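You operate a simulated robot arm through the tools that you are given. There is no shell and no other tool. Be economical: measure what you need, move in short steps, check, and stop when the job is done.

You run a simulated robot arm. Do the job below in one go: nothing can be reset, and whatever is moved stays where it is left.

TASK
Drain the filter bowl and set the air as the job card says.
Fine: open the air valve first; press reset last, so that the fault lamp is out.

The check looks at the end state, three seconds after you hand in, the way a careful person would. Anything else that was tipped, shoved, dropped, spilled or broken makes it a failure.

THE ROBOT
A 7-joint arm with a two-finger parallel gripper, fixed in place. Base frame: the origin is at the foot of the arm, x ahead of it, y to its left, z up. Units: m, rad, N and s.
With the tool pointing down near the work surface it reaches from about 0.12 to 0.62 m from the base axis. Its first joint turns from -1.152 to 1.152 rad. Payload 2.4 kg.
The tool frame sits at the grasp point between the pads (the TCP): z along the fingers, y along the line on which they close. The tips reach 0.03 m beyond it. Largest opening 0.094 m; finger width 0.028, thickness 0.01; the body of the gripper, 0.05 by 0.096 m, starts 0.055 m behind the TCP.
Orientation is that of the tool frame in the base frame, as [roll, pitch, yaw] about the fixed x, y, z axes, in that order (R = Rz(yaw) Ry(pitch) Rx(roll)). With the fingers straight down and closing along the base's y, the tool's x points along the base's -x, its y along +y and its z along -z.

THE INTERFACE
- The arm moves only by the tool drive_tool. Its argument "plan" is a list of rows, each a list of 3 entries, a list of its own where there are three numbers: the turn, a rotation vector about the tool's x, y, z in units of 6 degrees (1.0 is 6 degrees), then the shift along the tool's x, y, z in units of 20 mm (1.0 is 20 mm), then the finger opening in m, from 0 to 0.094. In form: [[[rx, ry, rz], [dx, dy, dz], gripper], ...]. A call has 1 to 8 rows; each row shifts and turns the commanded pose from where the row before left it, along the tool's axes as they then stand. A call with a number of a shift or a turn outside -1 to 1 is refused whole. A row lasts 0.2 s, in which the tool goes at most 0.05 m and 0.15 rad; a call with a longer step from one row to the next is refused whole, and so is a gripper value outside its range. Where a pose cannot be reached the arm comes as near as it can. A force on the tool above 50 N (or 10 N above the force at the start of the call, whichever is more), or a blocked arm, ends the call early, and 0.2 s more pass. The fingers move at their own pace (about 0.153 m/s each) and stop on an object; they squeeze with about 39 N. The grip force told is the motor's: it shows also when the fingers shut on nothing. Time passes only in rows, and 0.2 s behind the last, so rows that do not move let the fingers close. It gives the time, the measured TCP pose, the force on the tool (base axes), the opening and the grip force at its end, in the units of the frame above (readings bear some noise), with the torque about the TCP (base axes, N m) and any sound that the robot's microphone picked up.
- Cameras (640 x 400 px; columns grow to the right, rows downward): "scene" is fixed at [0.0378, 0.4628, 1.4605]; the picture's right is [-0.75, -0.66, 0.00], its down [-0.28, 0.32, -0.91] and it looks along [0.60, -0.68, -0.42] (base axes); focal length 333 px, centre (320, 200). "wrist" rides on the gripper at [0.076, 0.014, -0.102] in the tool frame; the picture's right is [-0.18, 0.98, 0.00], its down [-0.75, -0.14, -0.64] and it looks along [-0.63, -0.12, 0.77] (tool axes); focal length 243 px, centre (320, 200). There is no depth. A picture from a camera that has moved, and an enlarged one, comes with that camera's place and axes in the base frame and with its lens. The place of the scene camera against the robot may be out by one fixed shift of up to 0.012 m in any direction.
- get_image(camera): a new picture of that camera. It takes no simulated time.
- zoom(camera, box): a new picture of the part [left, top, right, bottom] of that camera's present view, enlarged. It takes no simulated time.
- finish_job(): hands the job in; it is judged then, once.

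Work in short steps. Places have to be worked out from the pictures, the camera data and where the tool is seen: move nearer, look again, correct. Check each grasp and each placing, and mend what went wrong. You have 120 turns and 68 pictures in all, those below and enlarged ones among them. Open the gripper and draw the arm clear of the work before you hand the job in, unless the task says otherwise; then end with one line.

The tools are called after "Emit:" by a JSON object that holds its "method" and its "body". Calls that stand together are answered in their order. drive_tool: Moves the arm, as the interface text tells. Its arguments: {"type":"object","properties":{"plan":{"type":"array","items":{"type":"array"}}},"required":["plan"]} The other tools are called the same way: get_image (camera) takes a picture; zoom (camera, box) takes an enlarged picture of a part of a camera's view; finish_job () hands the job in.

At the start:

```text
time_s: 0.0
position: [0.3679, -0.1847, 1.3273]
tool_rot: [-3.141, -0.002, -3.141]
ft_force: [0.0, 0.0, -0.3]
wrist_torque: [0.0, 0.01, 0.02]
gripper_width: 0.094
grasp_force: 0.1
```

scene: 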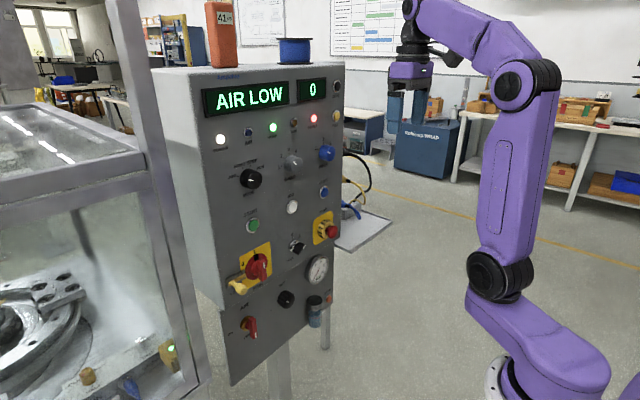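
wrist: 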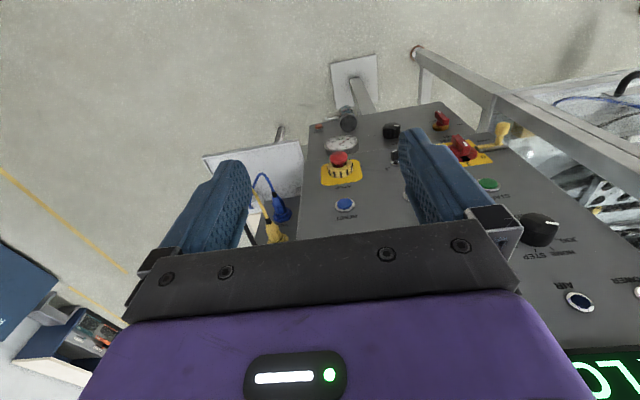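

The panel shows AIR LOW, with valve, drain and regulator near its lower edge. I zoom in to find the job card and read the labels.

Emit:
{"method": "zoom", "body": {"camera": "scene", "box": [210, 230, 350, 390]}}

Emit:
{"method": "zoom", "body": {"camera": "scene", "box": [190, 60, 350, 240]}}

Emit:
{"method": "zoom", "body": {"camera": "wrist", "box": [300, 90, 640, 350]}}

```text
2.50 times, centred on (280, 310) of scene
camera zoom: at [0.0378, 0.4628, 1.4605], right [-0.75, -0.66, 0.0], down [-0.28, 0.32, -0.91], along [0.6, -0.68, -0.42], focal length 832 px, centre (420, -75)
```

zoom: 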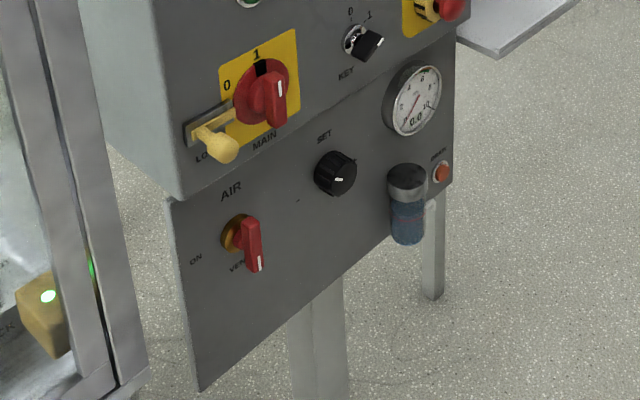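

```text
2.22 times, centred on (270, 150) of scene
camera zoom: at [0.0378, 0.4628, 1.4605], right [-0.75, -0.66, 0.0], down [-0.28, 0.32, -0.91], along [0.6, -0.68, -0.42], focal length 740 px, centre (431, 311)
```

zoom: 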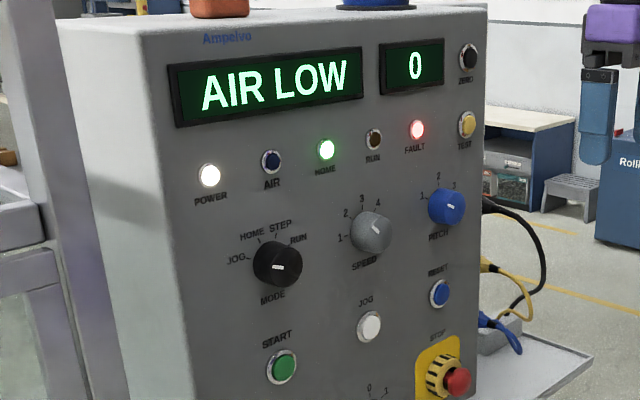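

```text
1.54 times, centred on (470, 220) of wrist
camera zoom: at [0.2918, -0.1709, 1.4306], right [0.18, 0.98, 0.0], down [0.75, -0.14, 0.64], along [0.63, -0.12, -0.77], focal length 373 px, centre (89, 169)
```

zoom: 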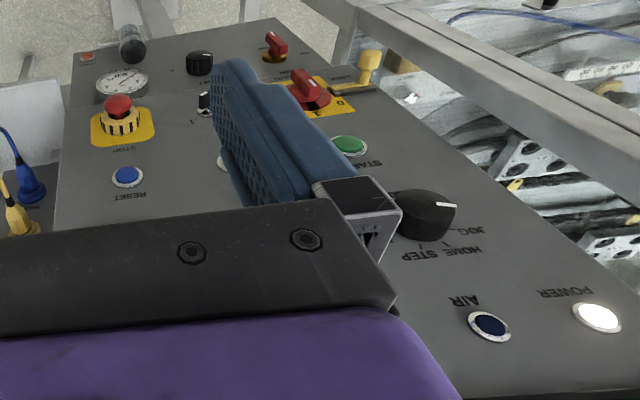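

Triangulating from both pictures puts RESET near (0.59,-0.18,1.09) and the AIR handle near (0.60,0.095,0.80), so the panel faces -x at about x=0.6. Next I look for the job card.

Emit:
{"method": "zoom", "body": {"camera": "scene", "box": [320, 0, 420, 62]}}

Emit:
{"method": "zoom", "body": {"camera": "scene", "box": [190, 0, 320, 80]}}

Emit:
{"method": "zoom", "body": {"camera": "scene", "box": [265, 260, 345, 330]}}

```text
6.40 times, centred on (370, 31) of scene
camera zoom: at [0.0378, 0.4628, 1.4605], right [-0.75, -0.66, 0.0], down [-0.28, 0.32, -0.91], along [0.6, -0.68, -0.42], focal length 2130 px, centre (0, 1282)
```

zoom: 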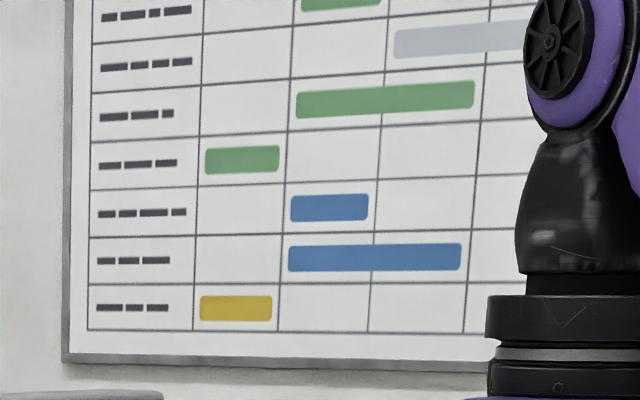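

```text
4.92 times, centred on (255, 40) of scene
camera zoom: at [0.0378, 0.4628, 1.4605], right [-0.75, -0.66, 0.0], down [-0.28, 0.32, -0.91], along [0.6, -0.68, -0.42], focal length 1638 px, centre (640, 988)
```

zoom: 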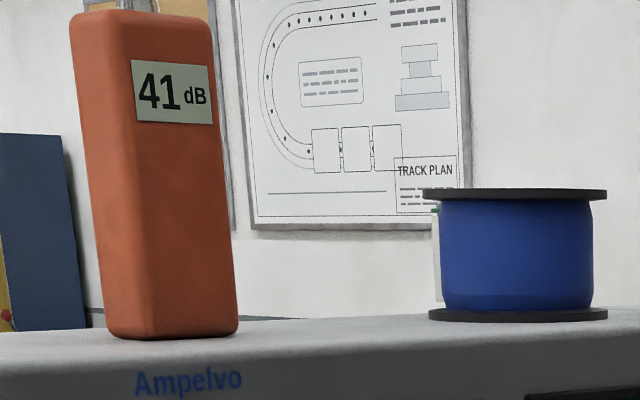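

```text
5.71 times, centred on (305, 295) of scene
camera zoom: at [0.0378, 0.4628, 1.4605], right [-0.75, -0.66, 0.0], down [-0.28, 0.32, -0.91], along [0.6, -0.68, -0.42], focal length 1902 px, centre (406, -343)
```

zoom: 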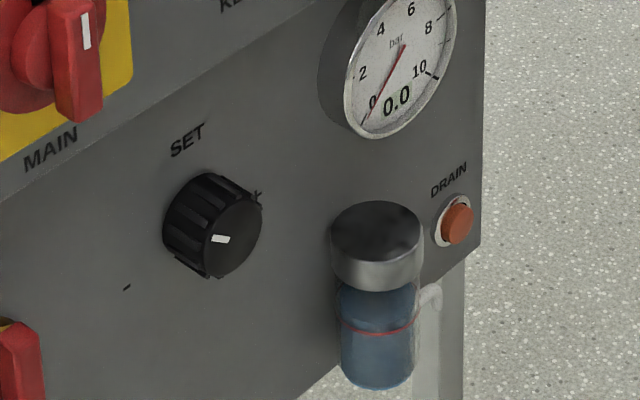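

No card is visible yet, except perhaps a pale sheet behind the spool. I pitch the tool up in place to look over the panel with the wrist camera.

Emit:
{"method": "drive_tool", "body": {"plan": [[[0, -1, 0], [0, 0, -0.5], 0.094], [[0, -1, 0], [0, 0, -0.5], 0.094], [[0, -1, 0], [0, 0, -0.5], 0.094], [[0, -1, 0], [0, 0, -0.5], 0.094], [[0, -1, 0], [0, 0, 0], 0.094], [[0, -1, 0], [0, 0, 0], 0.094], [[0, -1, 0], [0, 0, 0], 0.094], [[0, -1, 0], [0, 0, 0], 0.094]]}}

Emit:
{"method": "get_image", "body": {"camera": "wrist"}}

Emit:
{"method": "get_image", "body": {"camera": "scene"}}

```text
time_s: 1.8
position: [0.3626, -0.1854, 1.3673]
tool_rot: [3.141, 0.84, 3.141]
ft_force: [0.0, -0.5, -0.2]
wrist_torque: [0.0, 0.0, 0.0]
gripper_width: 0.094
grasp_force: 0.0
```

```text
59 pictures are left
camera wrist: at [0.2349, -0.1716, 1.3789], right [0.12, 0.98, 0.14], down [0.03, -0.14, 0.99], along [0.99, -0.12, -0.04], focal length 243 px, centre (320, 200)
```

wrist: 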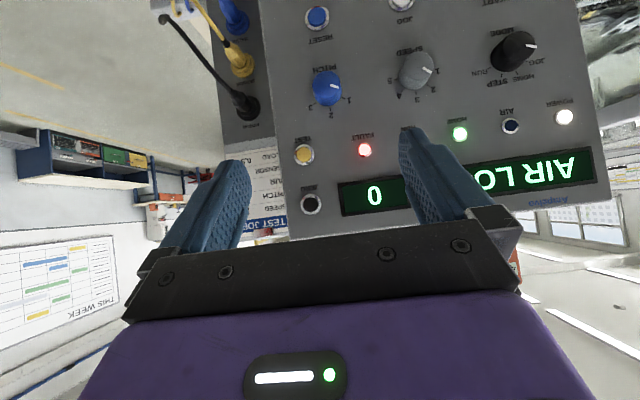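

```text
58 pictures are left
```

scene: 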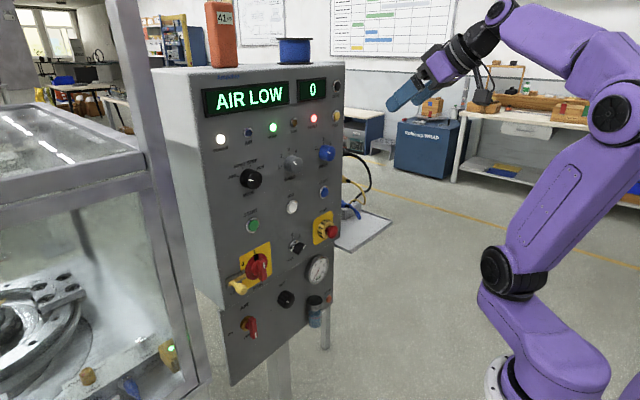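

A "TEST JOB" card hangs on the right side of the panel, partly behind the left finger. I zoom in on it.

Emit:
{"method": "zoom", "body": {"camera": "wrist", "box": [210, 130, 310, 250]}}

```text
3.33 times, centred on (260, 190) of wrist
camera zoom: at [0.2349, -0.1716, 1.3789], right [0.12, 0.98, 0.14], down [0.03, -0.14, 0.99], along [0.99, -0.12, -0.04], focal length 809 px, centre (520, 233)
```

zoom: 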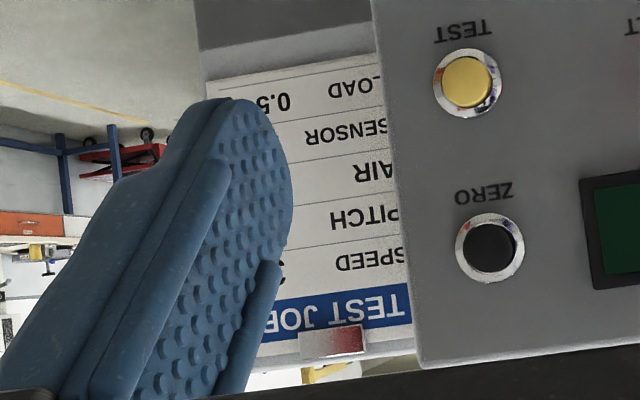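

The AIR row is there but its value is hidden by the finger. I shift 0.1 m to -y.

Emit:
{"method": "drive_tool", "body": {"plan": [[[0, 0, 0], [0, -1, 0], 0.094], [[0, 0, 0], [0, -1, 0], 0.094], [[0, 0, 0], [0, -1, 0], 0.094], [[0, 0, 0], [0, -1, 0], 0.094], [[0, 0, 0], [0, -1, 0], 0.094]]}}

Emit:
{"method": "zoom", "body": {"camera": "wrist", "box": [240, 100, 400, 240]}}

```text
time_s: 3.0
position: [0.3634, -0.2857, 1.3653]
tool_rot: [3.14, 0.837, -3.141]
ft_force: [-0.4, -0.1, -0.4]
wrist_torque: [0.03, -0.01, 0.01]
gripper_width: 0.0941
grasp_force: 0.0
```

```text
2.86 times, centred on (320, 170) of wrist
camera zoom: at [0.2364, -0.2707, 1.3786], right [0.12, 0.98, 0.14], down [0.03, -0.14, 0.99], along [0.99, -0.12, -0.04], focal length 693 px, centre (320, 286)
```

zoom: 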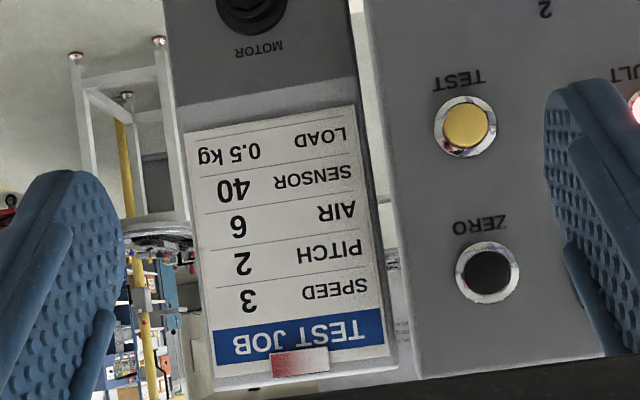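

The AIR row needs care, since a 6 and a 9 swap when upside down. I enlarge it.

Emit:
{"method": "zoom", "body": {"camera": "wrist", "box": [270, 140, 350, 190]}}

```text
8.00 times, centred on (310, 165) of wrist
camera zoom: at [0.2364, -0.2707, 1.3786], right [0.12, 0.98, 0.14], down [0.03, -0.14, 0.99], along [0.99, -0.12, -0.04], focal length 1941 px, centre (400, 480)
```

zoom: 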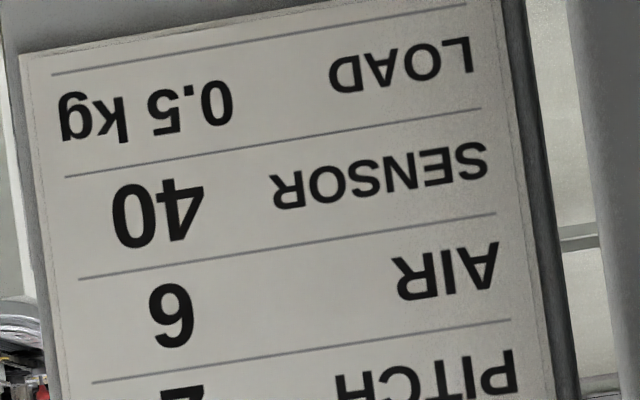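

I roll the tool about its axis so that the picture comes upright; this also tests the wrist range.

Emit:
{"method": "drive_tool", "body": {"plan": [[[0, 0, 1], [0, 0, 0], 0.094], [[0, 0, 1], [0, 0, 0], 0.094], [[0, 0, 1], [0, 0, 0], 0.094], [[0, 0, 1], [0, 0, 0], 0.094], [[0, 0, 1], [0, 0, 0], 0.094], [[0, 0, 1], [0, 0, 0], 0.094], [[0, 0, 1], [0, 0, 0], 0.094], [[0, 0, 1], [0, 0, 0], 0.094]]}}

Emit:
{"method": "drive_tool", "body": {"plan": [[[0, 0, 1], [0, 0, 0], 0.094], [[0, 0, 1], [0, 0, 0], 0.094], [[0, 0, 1], [0, 0, 0], 0.094], [[0, 0, 1], [0, 0, 0], 0.094], [[0, 0, 1], [0, 0, 0], 0.094], [[0, 0, 1], [0, 0, 0], 0.094], [[0, 0, 1], [0, 0, 0], 0.094], [[0, 0, 1], [0, 0, 0], 0.094]]}}

Emit:
{"method": "drive_tool", "body": {"plan": [[[0, 0, 1], [0, 0, 0], 0.094], [[0, 0, 1], [0, 0, 0], 0.094], [[0, 0, 1], [0, 0, 0], 0.094], [[0, 0, 1], [0, 0, 0], 0.094], [[0, 0, 1], [0, 0, 0], 0.094], [[0, 0, 1], [0, 0, 0], 0.094], [[0, 0, 1], [0, 0, 0], 0.094], [[0, 0, 1], [0, 0, 0], 0.094]]}}

Emit:
{"method": "drive_tool", "body": {"plan": [[[0, 0, 1], [0, 0, 0], 0.094], [[0, 0, 1], [0, 0, 0], 0.094], [[0, 0, 1], [0, 0, 0], 0.094], [[0, 0, 1], [0, 0, 0], 0.094], [[0, 0, 1], [0, 0, 0], 0.094], [[0, 0, 1], [0, 0, 0], 0.094]]}}

Emit:
{"method": "get_image", "body": {"camera": "wrist"}}

```text
time_s: 4.8
position: [0.3617, -0.2841, 1.3675]
tool_rot: [2.451, 0.52, 2.111]
ft_force: [0.4, -0.4, 0.1]
wrist_torque: [0.03, -0.01, 0.0]
gripper_width: 0.094
grasp_force: 0.1
```

```text
time_s: 6.6
position: [0.3613, -0.2838, 1.3667]
tool_rot: [2.307, -0.078, 1.499]
ft_force: [0.1, -0.7, -0.4]
wrist_torque: [0.04, -0.02, -0.01]
gripper_width: 0.0942
grasp_force: 0.0
```

```text
time_s: 8.4
position: [0.3623, -0.2848, 1.3686]
tool_rot: [2.564, -0.647, 0.823]
ft_force: [0.5, 0.2, -0.4]
wrist_torque: [0.01, 0.02, -0.01]
gripper_width: 0.094
grasp_force: 0.1
```

```text
time_s: 9.8
position: [0.3617, -0.2838, 1.3668]
tool_rot: [-3.141, -0.839, -0.003]
ft_force: [0.0, 0.4, 0.1]
wrist_torque: [-0.04, 0.02, 0.0]
gripper_width: 0.0939
grasp_force: 0.1
```

```text
54 pictures are left
camera wrist: at [0.3363, -0.2991, 1.4928], right [-0.12, -0.98, -0.14], down [-0.98, 0.14, -0.13], along [0.15, 0.12, -0.98], focal length 243 px, centre (320, 200)
```

wrist: 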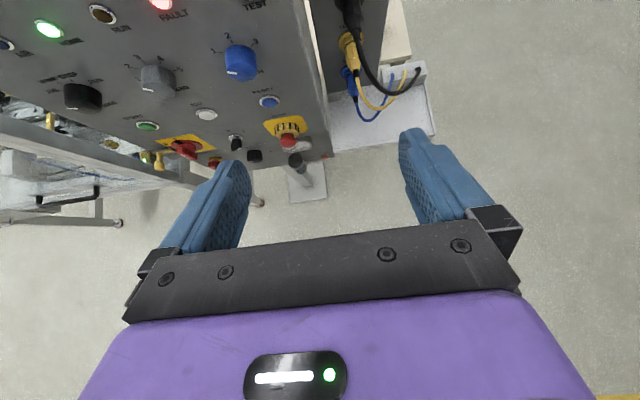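

The wrist goes all the way round, and the camera now sits above. I pitch the fingers to horizontal towards the panel and back off a little to see the card upright.

Emit:
{"method": "drive_tool", "body": {"plan": [[[0, 1, 0], [0.5, 0, -0.5], 0.094], [[0, 1, 0], [0.5, 0, -0.5], 0.094], [[0, 1, 0], [0.5, 0, -0.5], 0.094], [[0, 1, 0], [0.5, 0, -0.5], 0.094], [[0, 1, 0], [0.5, 0, -0.5], 0.094], [[0, 1, 0], [0.5, 0, -0.5], 0.094], [[0, 1, 0], [0.5, 0, -0.5], 0.094]]}}

Emit:
{"method": "get_image", "body": {"camera": "wrist"}}

```text
time_s: 11.4
position: [0.3276, -0.2836, 1.457]
tool_rot: [0.086, -1.569, 3.056]
ft_force: [0.9, 0.7, -0.3]
wrist_torque: [-0.02, 0.01, 0.0]
gripper_width: 0.0943
grasp_force: 0.0
```

```text
53 pictures are left
camera wrist: at [0.2241, -0.2984, 1.5331], right [0.0, -0.98, -0.18], down [-0.64, 0.14, -0.76], along [0.77, 0.12, -0.63], focal length 243 px, centre (320, 200)
```

wrist: 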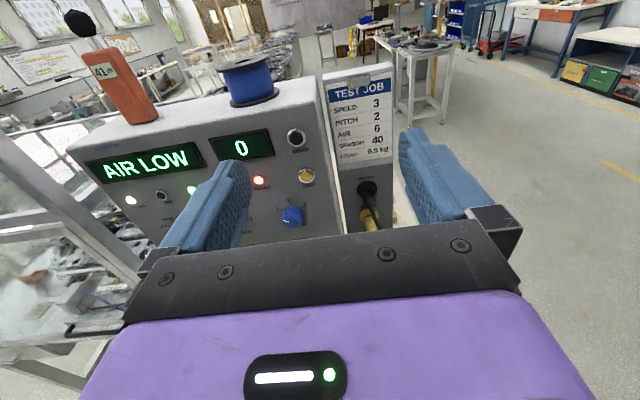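

Emit:
{"method": "zoom", "body": {"camera": "wrist", "box": [325, 75, 400, 165]}}

```text
4.44 times, centred on (362, 120) of wrist
camera zoom: at [0.2241, -0.2984, 1.5331], right [0.0, -0.98, -0.18], down [-0.64, 0.14, -0.76], along [0.77, 0.12, -0.63], focal length 1078 px, centre (131, 556)
```

zoom: 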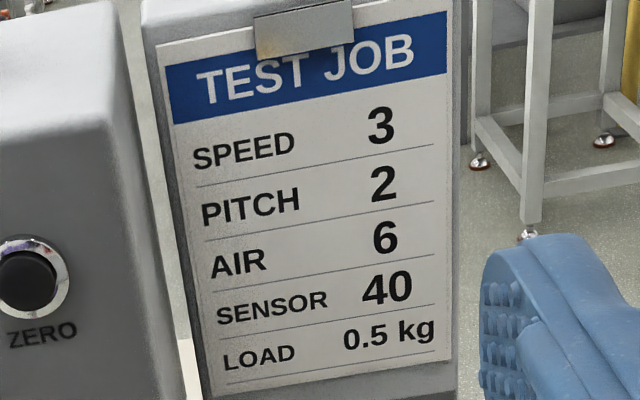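

The card says AIR 6. I lower the arm in stages towards the AIR valve, staying back from the panel.

Emit:
{"method": "drive_tool", "body": {"plan": [[[0, 0, 0], [-1, -1, 0], 0.094], [[0, 0, 0], [-1, -1, 0], 0.094], [[0, 0, 0], [-1, -1, 0], 0.094], [[0, 0, 0], [-1, -1, 0], 0.094], [[0, 0, 0], [-1, -1, 0], 0.094], [[0, 0, 0], [-1, -1, 0], 0.094], [[0, 0, 0], [-1, -1, 0], 0.094], [[0, 0, 0], [-1, -1, 0], 0.094]]}}

Emit:
{"method": "drive_tool", "body": {"plan": [[[0, 0, 0], [-1, -1, 0], 0.094], [[0, 0, 0], [-1, -1, 0], 0.094], [[0, 0, 0], [-1, -1, 0], 0.094], [[0, 0, 0], [-1, -1, 0], 0.094], [[0, 0, 0], [-1, -1, 0], 0.094], [[0, 0, 0], [-1, -1, 0], 0.094], [[0, 0, 0], [-1, -1, 0], 0.094], [[0, 0, 0], [-1, -1, 0], 0.094]]}}

Emit:
{"method": "get_image", "body": {"camera": "wrist"}}

Emit:
{"method": "get_image", "body": {"camera": "scene"}}

```text
time_s: 13.4
position: [0.3437, -0.093, 1.2975]
tool_rot: [0.118, -1.569, -3.098]
ft_force: [0.8, 0.2, -0.3]
wrist_torque: [-0.03, -0.02, -0.01]
gripper_width: 0.0937
grasp_force: 0.0
stopped in row 8: the arm was blocked; the commanded pose is now the measured one
```

```text
time_s: 15.2
position: [0.3574, -0.0219, 1.1844]
tool_rot: [1.193, -1.57, 2.11]
ft_force: [0.5, -0.1, 0.1]
wrist_torque: [-0.01, 0.0, 0.02]
gripper_width: 0.0938
grasp_force: 0.1
out of reach, approached as far as the arm can: row 4, 5, 6, 7, 8
```

```text
51 pictures are left
camera wrist: at [0.2584, -0.0534, 1.2611], right [0.16, -0.97, -0.18], down [-0.66, 0.03, -0.75], along [0.74, 0.24, -0.63], focal length 243 px, centre (320, 200)
```

wrist: 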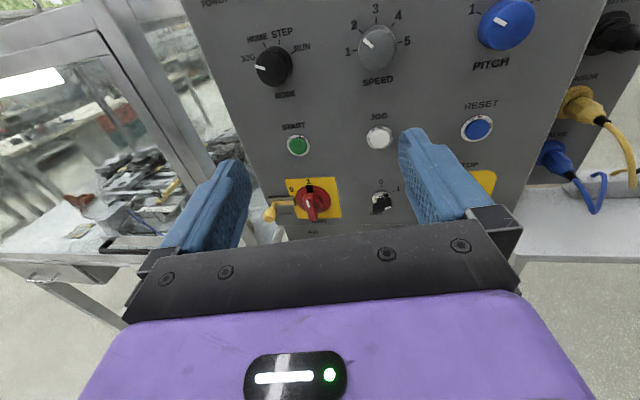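

```text
50 pictures are left
```

scene: 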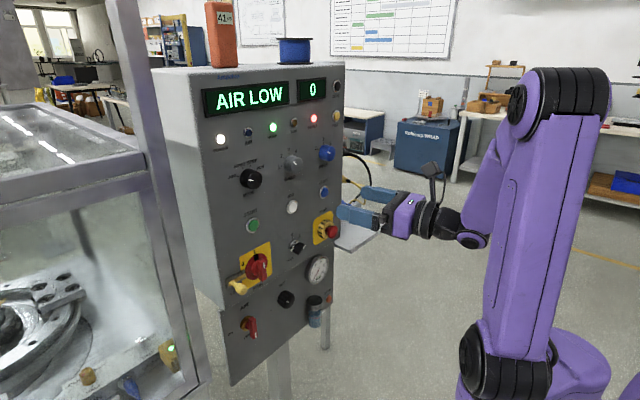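

The folded arm is near its limit this close to the base. I move forward to about x=0.45, still clear of the knobs.

Emit:
{"method": "drive_tool", "body": {"plan": [[[0, 0, 0], [0, 0, 1], 0.094], [[0, 0, 0], [0, 0, 1], 0.094], [[0, 0, 0], [0, 0, 1], 0.094], [[0, 0, 0], [0, 0, 1], 0.094], [[0, 0, 0], [0, 0, 0], 0.094]]}}

```text
time_s: 16.4
position: [0.4364, -0.0079, 1.1839]
tool_rot: [0.213, -1.568, 3.086]
ft_force: [0.0, 0.0, 0.2]
wrist_torque: [0.0, -0.04, 0.01]
gripper_width: 0.0939
grasp_force: 0.0
```

The command was reset to the measured pose, with about 9° of yaw left. I straighten it and descend at x≈0.44.

Emit:
{"method": "drive_tool", "body": {"plan": [[[-0.8, 0, 0], [-0.5, -0.5, 0], 0.094], [[-0.7, 0, 0], [-0.5, -0.5, 0], 0.094], [[0, 0, 0], [-1, -0.5, 0], 0.094], [[0, 0, 0], [-1, -0.5, 0], 0.094], [[0, 0, 0], [-1, -0.5, 0], 0.094], [[0, 0, 0], [-1, -0.5, 0], 0.094], [[0, 0, 0], [-1, -0.5, 0], 0.094], [[0, 0, 0], [-1, -0.5, 0], 0.094]]}}

Emit:
{"method": "get_image", "body": {"camera": "wrist"}}

Emit:
{"method": "get_image", "body": {"camera": "scene"}}

```text
time_s: 18.2
position: [0.4493, 0.0631, 1.0461]
tool_rot: [0.416, -1.57, 2.728]
ft_force: [-0.3, 0.0, -0.3]
wrist_torque: [0.05, -0.02, -0.01]
gripper_width: 0.094
grasp_force: 0.0
out of reach, approached as far as the arm can: row 3, 4, 5
```

```text
49 pictures are left
camera wrist: at [0.3469, 0.0488, 1.1228], right [0.0, -0.98, -0.18], down [-0.64, 0.14, -0.75], along [0.77, 0.12, -0.63], focal length 243 px, centre (320, 200)
```

wrist: 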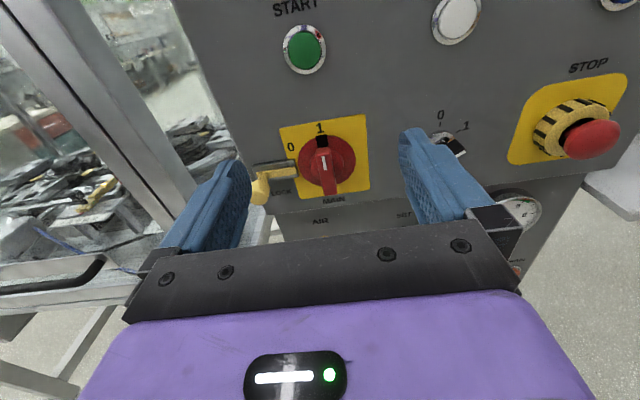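

```text
48 pictures are left
```

scene: 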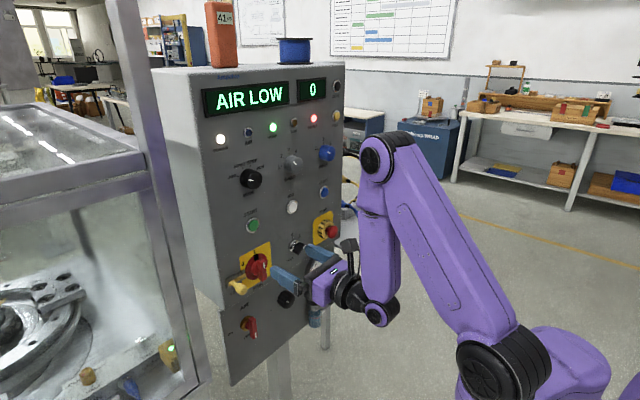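

The arm now has a good shape. I descend a further 0.14 m so that the camera looks straight at the AIR valve plate.

Emit:
{"method": "drive_tool", "body": {"plan": [[[0, 0, 0], [-1, 0, 0], 0.094], [[0, 0, 0], [-1, 0, 0], 0.094], [[0, 0, 0], [-1, 0, 0], 0.094], [[0, 0, 0], [-1, 0, 0], 0.094], [[0, 0, 0], [-1, 0, 0], 0.094], [[0, 0, 0], [-1, 0, 0], 0.094], [[0, 0, 0], [-1, 0, 0], 0.094]]}}

Emit:
{"method": "get_image", "body": {"camera": "wrist"}}

```text
time_s: 19.8
position: [0.4488, 0.0622, 0.9047]
tool_rot: [0.027, -1.57, 3.119]
ft_force: [1.0, 0.2, -0.1]
wrist_torque: [-0.01, -0.01, 0.02]
gripper_width: 0.0941
grasp_force: 0.1
```

```text
47 pictures are left
camera wrist: at [0.3464, 0.0481, 0.982], right [0.0, -0.98, -0.18], down [-0.64, 0.14, -0.75], along [0.77, 0.12, -0.63], focal length 243 px, centre (320, 200)
```

wrist: 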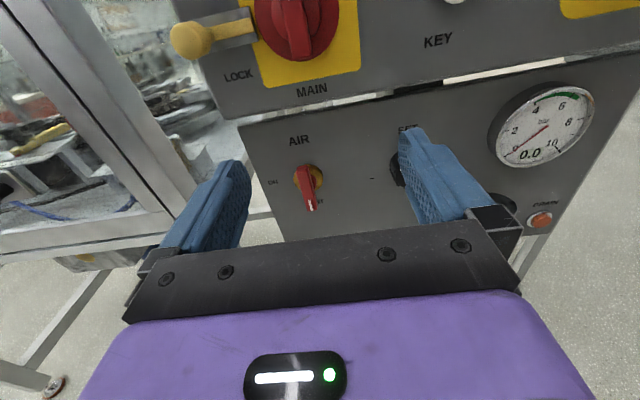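

Emit:
{"method": "zoom", "body": {"camera": "wrist", "box": [230, 100, 400, 240]}}

Emit:
{"method": "zoom", "body": {"camera": "scene", "box": [215, 280, 295, 360]}}

```text
2.86 times, centred on (315, 170) of wrist
camera zoom: at [0.3464, 0.0481, 0.982], right [0.0, -0.98, -0.18], down [-0.64, 0.14, -0.75], along [0.77, 0.12, -0.63], focal length 693 px, centre (334, 286)
```

zoom: 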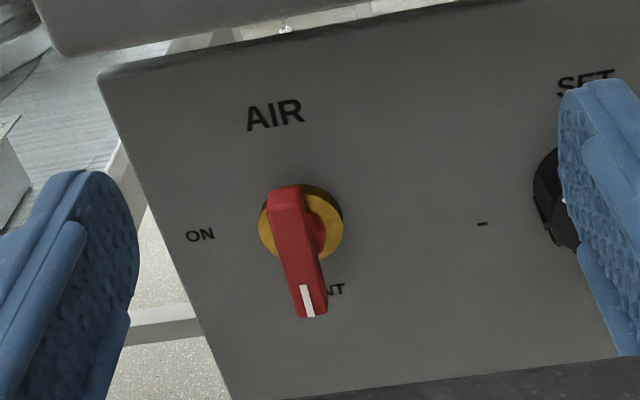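

```text
5.00 times, centred on (255, 320) of scene
camera zoom: at [0.0378, 0.4627, 1.4605], right [-0.75, -0.66, 0.0], down [-0.28, 0.32, -0.91], along [0.6, -0.68, -0.42], focal length 1664 px, centre (645, -400)
```

zoom: 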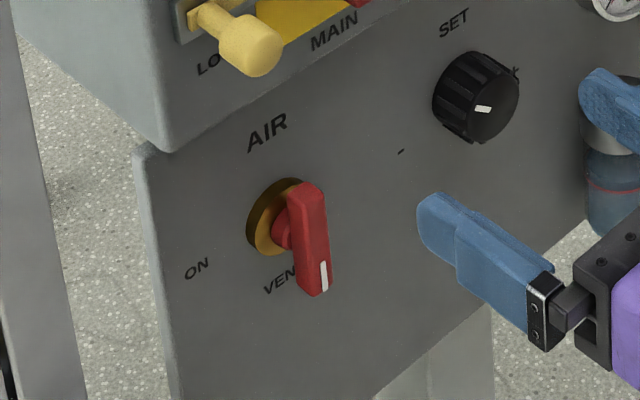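

AIR handle centre is triangulated at (0.588, 0.098, 0.805), vertical, pointing at VENT; ON is 90° clockwise. I move to a pre-grasp in front of it with half-open fingers and rehearse the wrist roll there to be sure of the range.

Emit:
{"method": "drive_tool", "body": {"plan": [[[0, 0, 0], [-1, -0.6, 0], 0.06], [[0, 0, 0], [-1, -0.6, 0], 0.06], [[0, 0, 0], [-1, -0.6, 0], 0.06], [[0, 0, 0], [-1, 0, 0.5], 0.06], [[0, 0, 0], [-1, 0, 0.5], 0.06], [[0, 0, 0], [0, 0, 0.5], 0.06]]}}

Emit:
{"method": "drive_tool", "body": {"plan": [[[0, 0, 1], [0, 0, 0], 0.06], [[0, 0, 1], [0, 0, 0], 0.06], [[0, 0, 1], [0, 0, 0], 0.06], [[0, 0, 1], [0, 0, 0], 0.06], [[0, 0, 1], [0, 0, 0], 0.06], [[0, 0, 1], [0, 0, 0], 0.06], [[0, 0, 1], [0, 0, 0], 0.06], [[0, 0, 1], [0, 0, 0], 0.06]]}}

Emit:
{"method": "drive_tool", "body": {"plan": [[[0, 0, 1], [0, 0, 0], 0.06], [[0, 0, 1], [0, 0, 0], 0.06], [[0, 0, 1], [0, 0, 0], 0.06], [[0, 0, 1], [0, 0, 0], 0.06], [[0, 0, 1], [0, 0, 0], 0.06], [[0, 0, 1], [0, 0, 0], 0.06], [[0, 0, 1], [0, 0, 0], 0.06], [[0, 0, 1], [0, 0, 0], 0.06]]}}

Emit:
{"method": "get_image", "body": {"camera": "wrist"}}

```text
time_s: 21.2
position: [0.4761, 0.0647, 0.8052]
tool_rot: [-0.582, -1.569, -2.547]
ft_force: [0.6, -0.6, 0.6]
wrist_torque: [0.01, 0.03, 0.03]
gripper_width: 0.0601
grasp_force: 0.0
out of reach, approached as far as the arm can: row 2, 3, 4, 5
```

```text
time_s: 23.0
position: [0.4744, 0.0648, 0.805]
tool_rot: [-1.569, -0.73, -1.562]
ft_force: [-0.3, -0.1, -1.1]
wrist_torque: [-0.03, -0.03, 0.01]
gripper_width: 0.06
grasp_force: 0.1
```

```text
time_s: 24.8
position: [0.4739, 0.0637, 0.8038]
tool_rot: [-1.569, 0.106, -1.56]
ft_force: [-0.1, 0.5, -0.8]
wrist_torque: [0.01, 0.03, -0.01]
gripper_width: 0.0601
grasp_force: 0.1
```

```text
44 pictures are left
camera wrist: at [0.3733, -0.011, 0.783], right [0.0, 0.29, -0.96], down [-0.65, 0.73, 0.22], along [0.76, 0.62, 0.19], focal length 243 px, centre (320, 200)
```

wrist: 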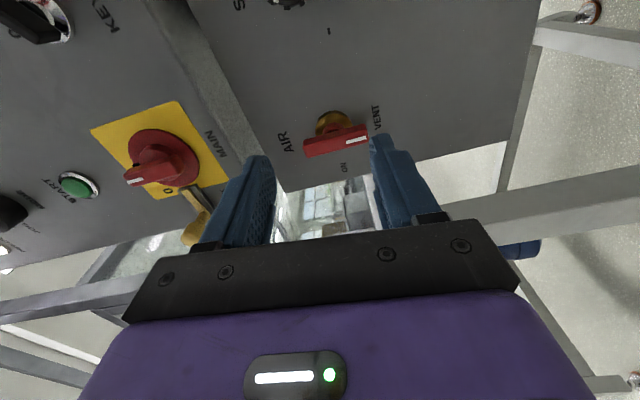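

The roll range is fine. I roll back and then move sideways to y=0.098.

Emit:
{"method": "drive_tool", "body": {"plan": [[[0, 0, -1], [0, 0, 0], 0.06], [[0, 0, -1], [0, 0, 0], 0.06], [[0, 0, -1], [0, 0, 0], 0.06], [[0, 0, -1], [0, 0, 0], 0.06], [[0, 0, -1], [0, 0, 0], 0.06], [[0, 0, -1], [0, 0, 0], 0.06], [[0, 0, -1], [0, 0, 0], 0.06], [[0, 0, -1], [0, 0, 0], 0.06]]}}

Emit:
{"method": "drive_tool", "body": {"plan": [[[0, 0, -1], [0, 0, 0], 0.06], [[0, 0, -1], [0, 0, 0], 0.06], [[0, 0, -1], [0, 0, 0], 0.06], [[0, 0, -1], [0, 0, 0], 0.06], [[0, 0, -1], [0, 0, 0], 0.06], [[0, 0, -1], [0, 0, 0], 0.06], [[0, 0, -1], [0, 0, 0], 0.06], [[0, 0, -1], [0, 0, 0], 0.06]]}}

Emit:
{"method": "drive_tool", "body": {"plan": [[[0, 0, 0], [0, 0, 0.6], 0.06], [[0, 0, 0], [0, 0, 0.6], 0.06], [[0, 0, 0], [0, -0.5, 0], 0.06], [[0, 0, 0], [0, -0.5, 0], 0.06], [[0, 0, 0], [0, -0.5, 0], 0.06], [[0, 0, 0], [0, -0.2, 0], 0.06], [[0, 0, 0], [0, 0, 0], 0.06]]}}

Emit:
{"method": "get_image", "body": {"camera": "wrist"}}

Emit:
{"method": "zoom", "body": {"camera": "scene", "box": [210, 260, 350, 360]}}

```text
time_s: 26.6
position: [0.4754, 0.0641, 0.8053]
tool_rot: [-1.57, -0.735, -1.562]
ft_force: [-0.3, -0.1, -0.3]
wrist_torque: [0.0, -0.02, -0.05]
gripper_width: 0.0601
grasp_force: 0.0
```

```text
time_s: 28.4
position: [0.475, 0.0645, 0.8044]
tool_rot: [0.998, -1.57, 2.155]
ft_force: [-0.1, 0.4, -1.0]
wrist_torque: [0.03, -0.03, -0.02]
gripper_width: 0.0601
grasp_force: 0.0
```

```text
time_s: 30.0
position: [0.4873, 0.0601, 0.806]
tool_rot: [-0.046, -1.567, -3.086]
ft_force: [0.2, -0.7, 0.3]
wrist_torque: [0.05, -0.02, 0.04]
gripper_width: 0.0598
grasp_force: 0.0
out of reach, approached as far as the arm can: row 1, 2, 3, 4, 5, 6
```

```text
43 pictures are left
camera wrist: at [0.3846, 0.0452, 0.8824], right [0.01, -0.98, -0.18], down [-0.64, 0.13, -0.75], along [0.77, 0.13, -0.63], focal length 243 px, centre (320, 200)
```

wrist: 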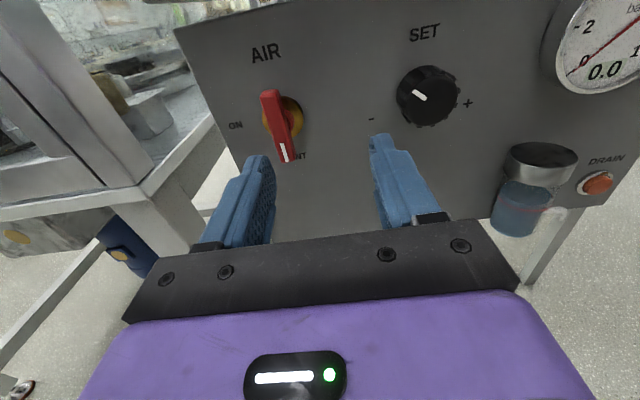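

```text
4.00 times, centred on (280, 310) of scene
camera zoom: at [0.0378, 0.4628, 1.4605], right [-0.75, -0.66, 0.0], down [-0.28, 0.32, -0.91], along [0.6, -0.68, -0.42], focal length 1331 px, centre (480, -240)
```

zoom: 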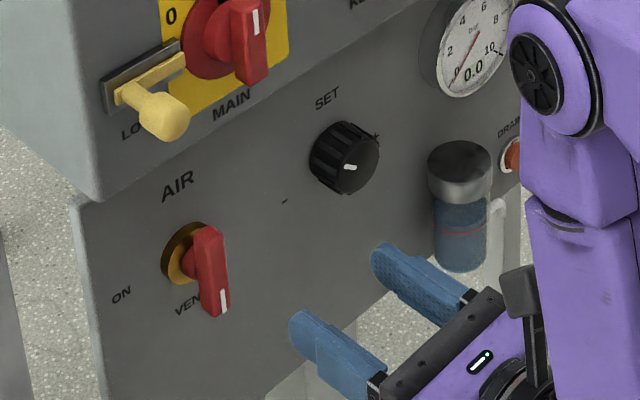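

The reach is limited in this posture, so I look at the whole arm's shape.

Emit:
{"method": "get_image", "body": {"camera": "scene"}}

```text
41 pictures are left
```

scene: 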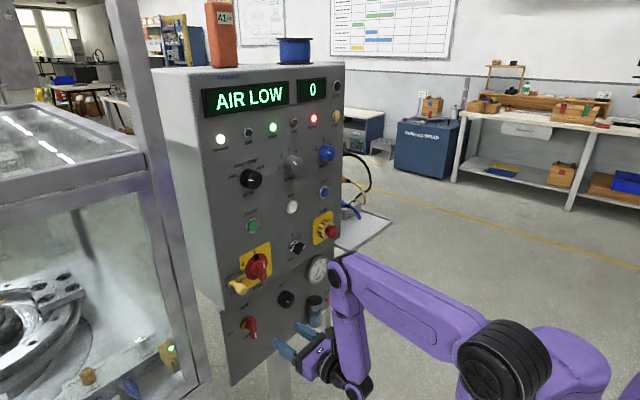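

The wrist pitch seems to be at its limit with the hand fully horizontal. I drop the fingers about 20° below horizontal and try the sideways move again.

Emit:
{"method": "drive_tool", "body": {"plan": [[[0, -1, 0], [0, 0, 0], 0.06], [[0, -1, 0], [0, 0, 0], 0.06], [[0, -1, 0], [0, 0, 0], 0.06], [[0, -0.33, 0], [0, 0, 0], 0.06], [[0, 0, 0], [0, -0.6, 0], 0.06], [[0, 0, 0], [0, -0.6, 0], 0.06], [[0, 0, 0], [0, -0.6, 0], 0.06], [[0, 0, 0], [0, 0, 0], 0.06]]}}

```text
time_s: 31.8
position: [0.476, 0.0532, 0.8068]
tool_rot: [-3.136, -1.224, 0.006]
ft_force: [0.2, 0.0, -0.6]
wrist_torque: [0.03, 0.02, 0.03]
gripper_width: 0.0597
grasp_force: 0.0
out of reach, approached as far as the arm can: row 2, 3, 5, 6, 7
```

Still limited sideways, so the base joint has probably wound round while the arm was folded. I go back up and towards -y, then re-approach with the arm kept extended.

Emit:
{"method": "drive_tool", "body": {"plan": [[[0, 0, 0], [0.94, 1, -0.4], 0.06], [[0, 0, 0], [0.94, 1, -0.4], 0.06], [[0, 0, 0], [0.94, 1, -0.4], 0.06], [[0, 0, 0], [0.94, 1, -0.34], 0.06], [[0, 0, 0], [0.94, 1, -0.34], 0.06], [[0, 0, 0], [0.94, 1, -0.34], 0.06], [[0, 0, 0], [0.94, 1, -0.34], 0.06], [[0, 0, 0], [0.94, 1, -0.34], 0.06]]}}

Emit:
{"method": "drive_tool", "body": {"plan": [[[0, -1, 0], [0.94, 0.5, 0], 0.06], [[0, -1, 0], [0.94, 0.5, 0], 0.06], [[0, -1, 0], [0.7, 0.5, -0.4], 0.06], [[0, -1, 0], [0.7, 0.5, -0.5], 0.06], [[0, -1, 0], [0.6, 0.5, -0.6], 0.06], [[0, -1, 0], [0.6, 0.5, -0.7], 0.06], [[0, -1, 0], [0.5, 0, -0.7], 0.06], [[0, -1, 0], [0.5, 0, -0.7], 0.06]]}}

Emit:
{"method": "get_image", "body": {"camera": "scene"}}

```text
time_s: 33.6
position: [0.4743, -0.1079, 0.9655]
tool_rot: [3.141, -1.222, 0.005]
ft_force: [0.3, -0.1, 0.1]
wrist_torque: [0.01, -0.02, 0.02]
gripper_width: 0.0599
grasp_force: 0.0
```

```text
time_s: 35.4
position: [0.492, -0.1677, 1.1055]
tool_rot: [-3.141, -0.384, 0.005]
ft_force: [0.3, -0.3, -0.4]
wrist_torque: [-0.01, -0.01, -0.02]
gripper_width: 0.0598
grasp_force: 0.1
```

```text
40 pictures are left
```

scene: 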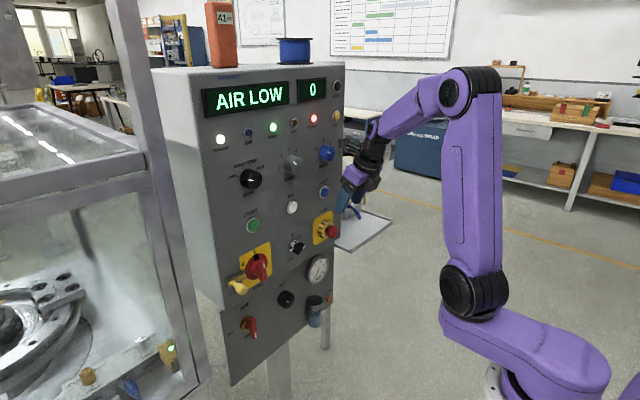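

The arm is now nicely extended. I move to y≈0.09 in this half-down attitude, at constant height.

Emit:
{"method": "drive_tool", "body": {"plan": [[[0, 0, 0], [0, -1, 0], 0.06], [[0, 0, 0], [0, -1, 0], 0.06], [[0, 0, 0], [0, -1, 0], 0.06], [[0, 0, 0], [0, -1, 0], 0.06], [[0, 0, 0], [0, -1, 0], 0.06], [[0, 0, 0], [0, -1, 0], 0.06], [[0, 0, 0], [0, -1, 0], 0.06], [[0, 0, 0], [0, -1, 0], 0.06]]}}

Emit:
{"method": "drive_tool", "body": {"plan": [[[0, 0, 0], [0, -1, 0], 0.06], [[0, 0, 0], [0, -1, 0], 0.06], [[0, 0, 0], [0, -1, 0], 0.06], [[0, 0, 0], [0, -1, 0], 0.06], [[0, 0, 0], [0, -1, 0], 0.06], [[0, 0, 0], [-0.4, 0, 0.9], 0.06], [[0, 0, 0], [-0.4, 0, 0.9], 0.06], [[0, 0, 0], [-0.4, 0, 0.9], 0.06]]}}

Emit:
{"method": "get_image", "body": {"camera": "scene"}}

```text
time_s: 37.2
position: [0.4921, -0.0071, 1.1038]
tool_rot: [3.141, -0.387, 0.005]
ft_force: [-0.1, 0.3, -0.3]
wrist_torque: [-0.02, -0.02, -0.02]
gripper_width: 0.06
grasp_force: 0.0
```

```text
time_s: 39.0
position: [0.4893, 0.0914, 1.0454]
tool_rot: [-3.141, -0.385, 0.006]
ft_force: [-1.4, -0.3, 0.0]
wrist_torque: [0.01, -0.04, -0.01]
gripper_width: 0.0599
grasp_force: 0.1
```

```text
39 pictures are left
```

scene: 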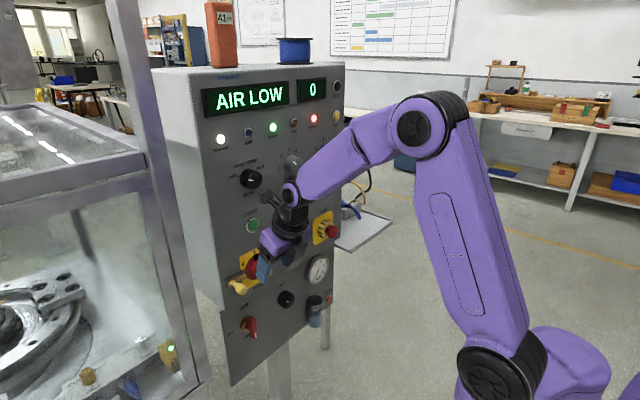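

This posture is much better. I descend to about z=0.88 at x≈0.47.

Emit:
{"method": "drive_tool", "body": {"plan": [[[0, 0, 0], [-0.49, 0, 0.88], 0.06], [[0, 0, 0], [-0.49, 0, 0.88], 0.06], [[0, 0, 0], [-0.49, 0, 0.88], 0.06], [[0, 0, 0], [-0.49, 0, 0.88], 0.06], [[0, 0, 0], [-0.49, 0, 0.88], 0.06], [[0, 0, 0], [-0.49, 0, 0.88], 0.06], [[0, 0, 0], [-0.49, 0, 0.88], 0.06], [[0, 0, 0], [-0.49, 0, 0.88], 0.06]]}}

Emit:
{"method": "drive_tool", "body": {"plan": [[[0, 1, 0], [-0.4, 0, 0.2], 0.06], [[0, 1, 0], [-0.4, 0, 0.2], 0.06], [[0, 1, 0], [-0.4, 0, 0.2], 0.06], [[0, 1, 0], [-0.4, 0, 0], 0.06], [[0, 1, 0], [-0.4, 0, 0], 0.06], [[0, 1, 0], [-0.4, 0, 0], 0.06], [[0, 1, 0], [-0.4, 0, 0], 0.06]]}}

Emit:
{"method": "get_image", "body": {"camera": "wrist"}}

```text
time_s: 40.8
position: [0.4724, 0.0955, 0.8994]
tool_rot: [-3.134, -0.383, 0.004]
ft_force: [-0.1, -0.3, -0.1]
wrist_torque: [-0.02, -0.01, -0.01]
gripper_width: 0.06
grasp_force: 0.1
out of reach, approached as far as the arm can: row 8
```

```text
time_s: 42.4
position: [0.4717, 0.1023, 0.8827]
tool_rot: [3.082, -0.561, 0.014]
ft_force: [-0.5, -0.9, -0.4]
wrist_torque: [-0.02, -0.02, 0.02]
gripper_width: 0.0603
grasp_force: 0.0
out of reach, approached as far as the arm can: row 1, 2, 3, 5, 6, 7
```

```text
38 pictures are left
camera wrist: at [0.4811, 0.0938, 1.0113], right [-0.17, -0.98, -0.05], down [-0.98, 0.16, 0.14], along [-0.13, 0.07, -0.99], focal length 243 px, centre (320, 200)
```

wrist: 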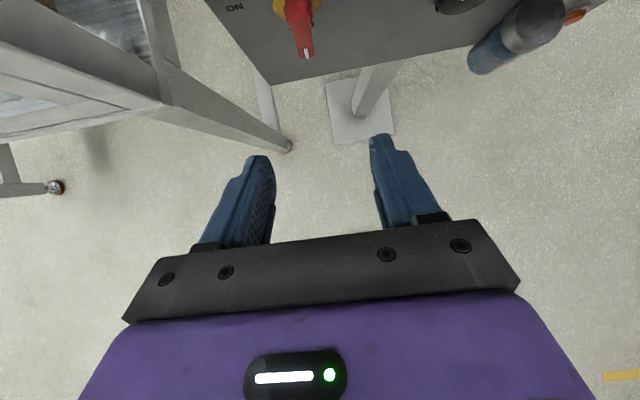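

Emit:
{"method": "get_image", "body": {"camera": "scene"}}

```text
37 pictures are left
```

scene: 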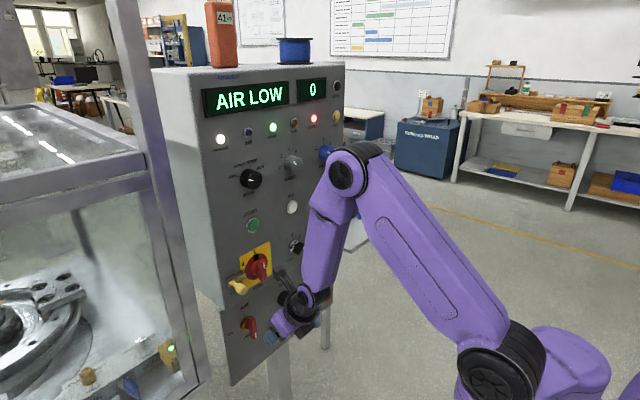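

I need to know which joint is stuck, so I enlarge the arm.

Emit:
{"method": "zoom", "body": {"camera": "scene", "box": [230, 130, 640, 400]}}

```text
1.48 times, centred on (435, 265) of scene
camera zoom: at [0.0378, 0.4628, 1.4605], right [-0.75, -0.66, 0.0], down [-0.28, 0.32, -0.91], along [0.6, -0.68, -0.42], focal length 493 px, centre (150, 104)
```

zoom: 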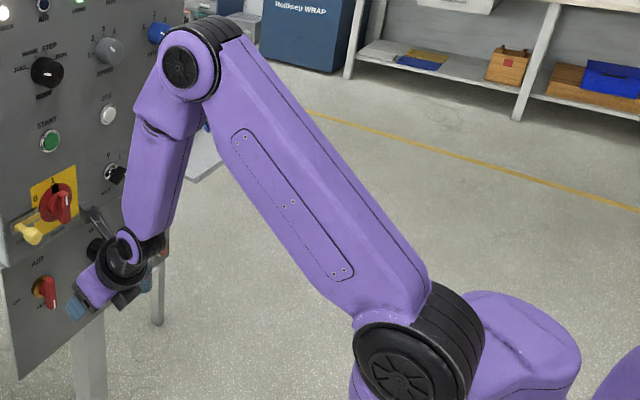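

I test small moves from here to find the limited direction: first forward and down.

Emit:
{"method": "drive_tool", "body": {"plan": [[[0, 0, 0], [0.85, 0, 0.53], 0.06], [[0, 0, 0], [0, 0, 0], 0.06]]}}

Emit:
{"method": "drive_tool", "body": {"plan": [[[0, 0, 0], [0, 1, 0], 0.06], [[0, 0, 0], [0, 1, 0], 0.06]]}}

Emit:
{"method": "drive_tool", "body": {"plan": [[[0, 1, 0], [0, 0, 0], 0.06], [[0, 1, 0], [0, 0, 0], 0.06], [[0, 1, 0], [0, 0, 0], 0.06]]}}

```text
time_s: 43.0
position: [0.4901, 0.1029, 0.8826]
tool_rot: [3.083, -0.561, 0.014]
ft_force: [0.3, 0.0, 1.1]
wrist_torque: [0.02, 0.0, 0.0]
gripper_width: 0.06
grasp_force: 0.2
```

```text
time_s: 43.6
position: [0.4907, 0.0421, 0.8846]
tool_rot: [3.08, -0.561, -0.039]
ft_force: [0.5, 3.6, 0.3]
wrist_torque: [-0.26, 0.08, -0.15]
gripper_width: 0.0598
grasp_force: 0.0
```

```text
time_s: 44.4
position: [0.5075, 0.0455, 0.8853]
tool_rot: [3.065, -0.815, -0.007]
ft_force: [-3.5, 7.8, 0.7]
wrist_torque: [-0.48, -0.19, -0.42]
gripper_width: 0.0599
grasp_force: 0.0
out of reach, approached as far as the arm can: row 1
```

There is an unexpected sideways force, so I check for contact.

Emit:
{"method": "get_image", "body": {"camera": "wrist"}}

Emit:
{"method": "zoom", "body": {"camera": "scene", "box": [200, 220, 400, 360]}}

```text
35 pictures are left
camera wrist: at [0.4834, 0.0386, 1.0117], right [-0.19, -0.98, -0.08], down [-0.97, 0.2, -0.12], along [0.13, 0.06, -0.99], focal length 243 px, centre (320, 200)
```

wrist: 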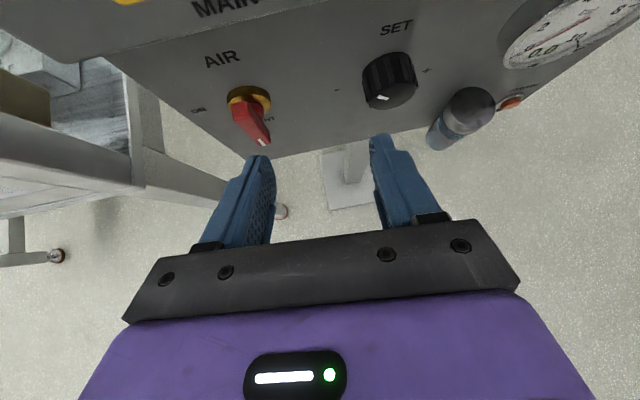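

```text
2.86 times, centred on (300, 290) of scene
camera zoom: at [0.0377, 0.4631, 1.4604], right [-0.75, -0.66, 0.0], down [-0.28, 0.32, -0.91], along [0.6, -0.69, -0.42], focal length 951 px, centre (377, -57)
```

zoom: 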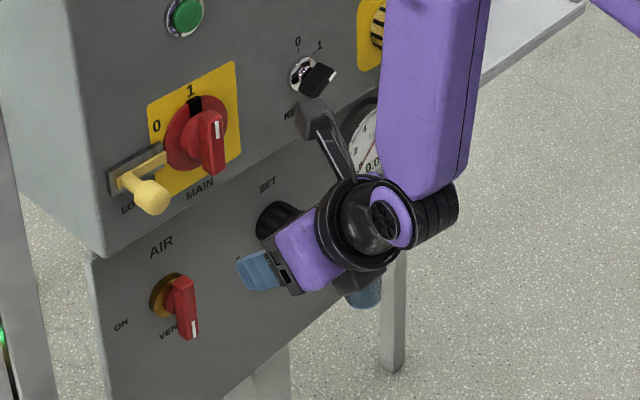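

Emit:
{"method": "drive_tool", "body": {"plan": [[[0, 0, 0], [0, 0, 0], 0.06], [[0, 0, 0], [0, 0, 0], 0.06]]}}

```text
time_s: 45.0
position: [0.5005, 0.0621, 0.8851]
tool_rot: [3.066, -0.814, 0.039]
ft_force: [0.8, -0.5, 0.4]
wrist_torque: [0.0, -0.03, 0.04]
gripper_width: 0.0601
grasp_force: 0.1
```

That was only a dynamic swing; forces are now zero. I keep pitching up in place.

Emit:
{"method": "drive_tool", "body": {"plan": [[[0, 1, 0], [0, 0, 0], 0.06], [[0, 1, 0], [0, 0, 0], 0.06], [[0, 1, 0], [0, 0, 0], 0.06], [[0, 1, 0], [0, 0, 0], 0.06], [[0, 0, 0], [0, 0, 0], 0.06]]}}

Emit:
{"method": "drive_tool", "body": {"plan": [[[0, 0, 0], [-0.9, -0.5, 0], 0.06], [[0, 0, 0], [-0.9, -0.5, 0], 0.06], [[0, 0, 0], [-0.9, -0.5, 0], 0.06], [[0, 0, 0], [0, 0, 0], 0.06]]}}

```text
time_s: 46.2
position: [0.5097, 0.0699, 0.8892]
tool_rot: [2.97, -1.227, 0.143]
ft_force: [-0.2, 0.6, 0.2]
wrist_torque: [0.01, 0.01, 0.01]
gripper_width: 0.0601
grasp_force: 0.0
out of reach, approached as far as the arm can: row 4
```

```text
time_s: 47.2
position: [0.4966, 0.1028, 0.8376]
tool_rot: [2.971, -1.227, 0.141]
ft_force: [-0.5, 0.3, -0.5]
wrist_torque: [0.02, 0.0, -0.01]
gripper_width: 0.0602
grasp_force: 0.1
out of reach, approached as far as the arm can: row 1, 2
```

Now at (0.497, 0.103, 0.838) with the fingers 20° down, nearly in line with the handle. I look before going in.

Emit:
{"method": "get_image", "body": {"camera": "wrist"}}

```text
33 pictures are left
camera wrist: at [0.4249, 0.0952, 0.9444], right [-0.08, -0.99, -0.12], down [-0.85, 0.13, -0.51], along [0.52, 0.06, -0.85], focal length 243 px, centre (320, 200)
```

wrist: 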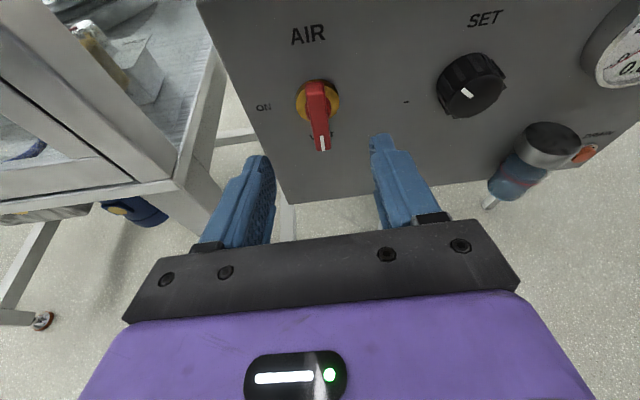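

The handle lies on the tool axis laterally and slightly above it. I advance 60 mm with a small upward correction, then check.

Emit:
{"method": "drive_tool", "body": {"plan": [[[0, 0, 0], [0.1, 0, 0.5], 0.06], [[0, 0, 0], [0.1, 0, 0.5], 0.06], [[0, 0, 0], [0.1, 0, 0.5], 0.06], [[0, 0, 0], [0, 0, 0.5], 0.06], [[0, 0, 0], [0, 0, 0.5], 0.06], [[0, 0, 0], [0, 0, 0.5], 0.06], [[0, 0, 0], [0, 0, 0], 0.06]]}}

Emit:
{"method": "get_image", "body": {"camera": "wrist"}}

Emit:
{"method": "zoom", "body": {"camera": "scene", "box": [210, 280, 310, 350]}}

```text
time_s: 48.8
position: [0.5551, 0.0991, 0.8241]
tool_rot: [2.984, -1.23, 0.131]
ft_force: [0.2, -0.1, -0.7]
wrist_torque: [0.01, -0.02, 0.0]
gripper_width: 0.06
grasp_force: 0.1
```

```text
32 pictures are left
camera wrist: at [0.4826, 0.0914, 0.9314], right [-0.08, -0.99, -0.12], down [-0.85, 0.13, -0.51], along [0.52, 0.07, -0.85], focal length 243 px, centre (320, 200)
```

wrist: 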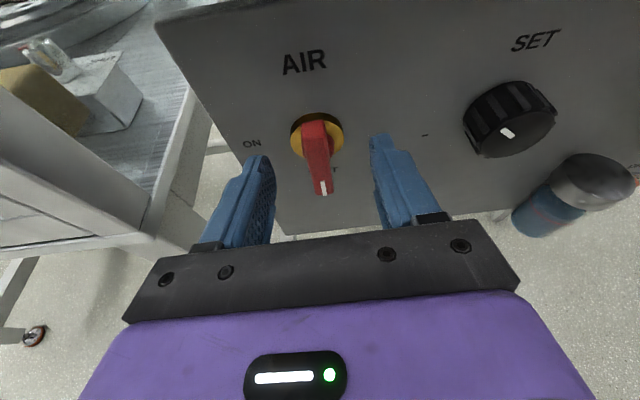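

```text
5.71 times, centred on (260, 315) of scene
camera zoom: at [0.0378, 0.4628, 1.4605], right [-0.75, -0.66, 0.0], down [-0.28, 0.32, -0.91], along [0.6, -0.68, -0.42], focal length 1902 px, centre (663, -457)
```

zoom: 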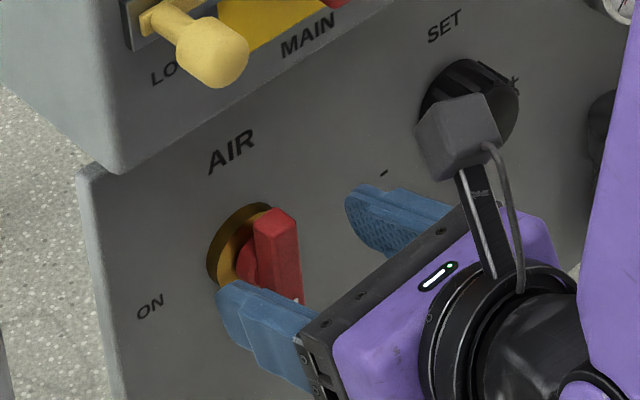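

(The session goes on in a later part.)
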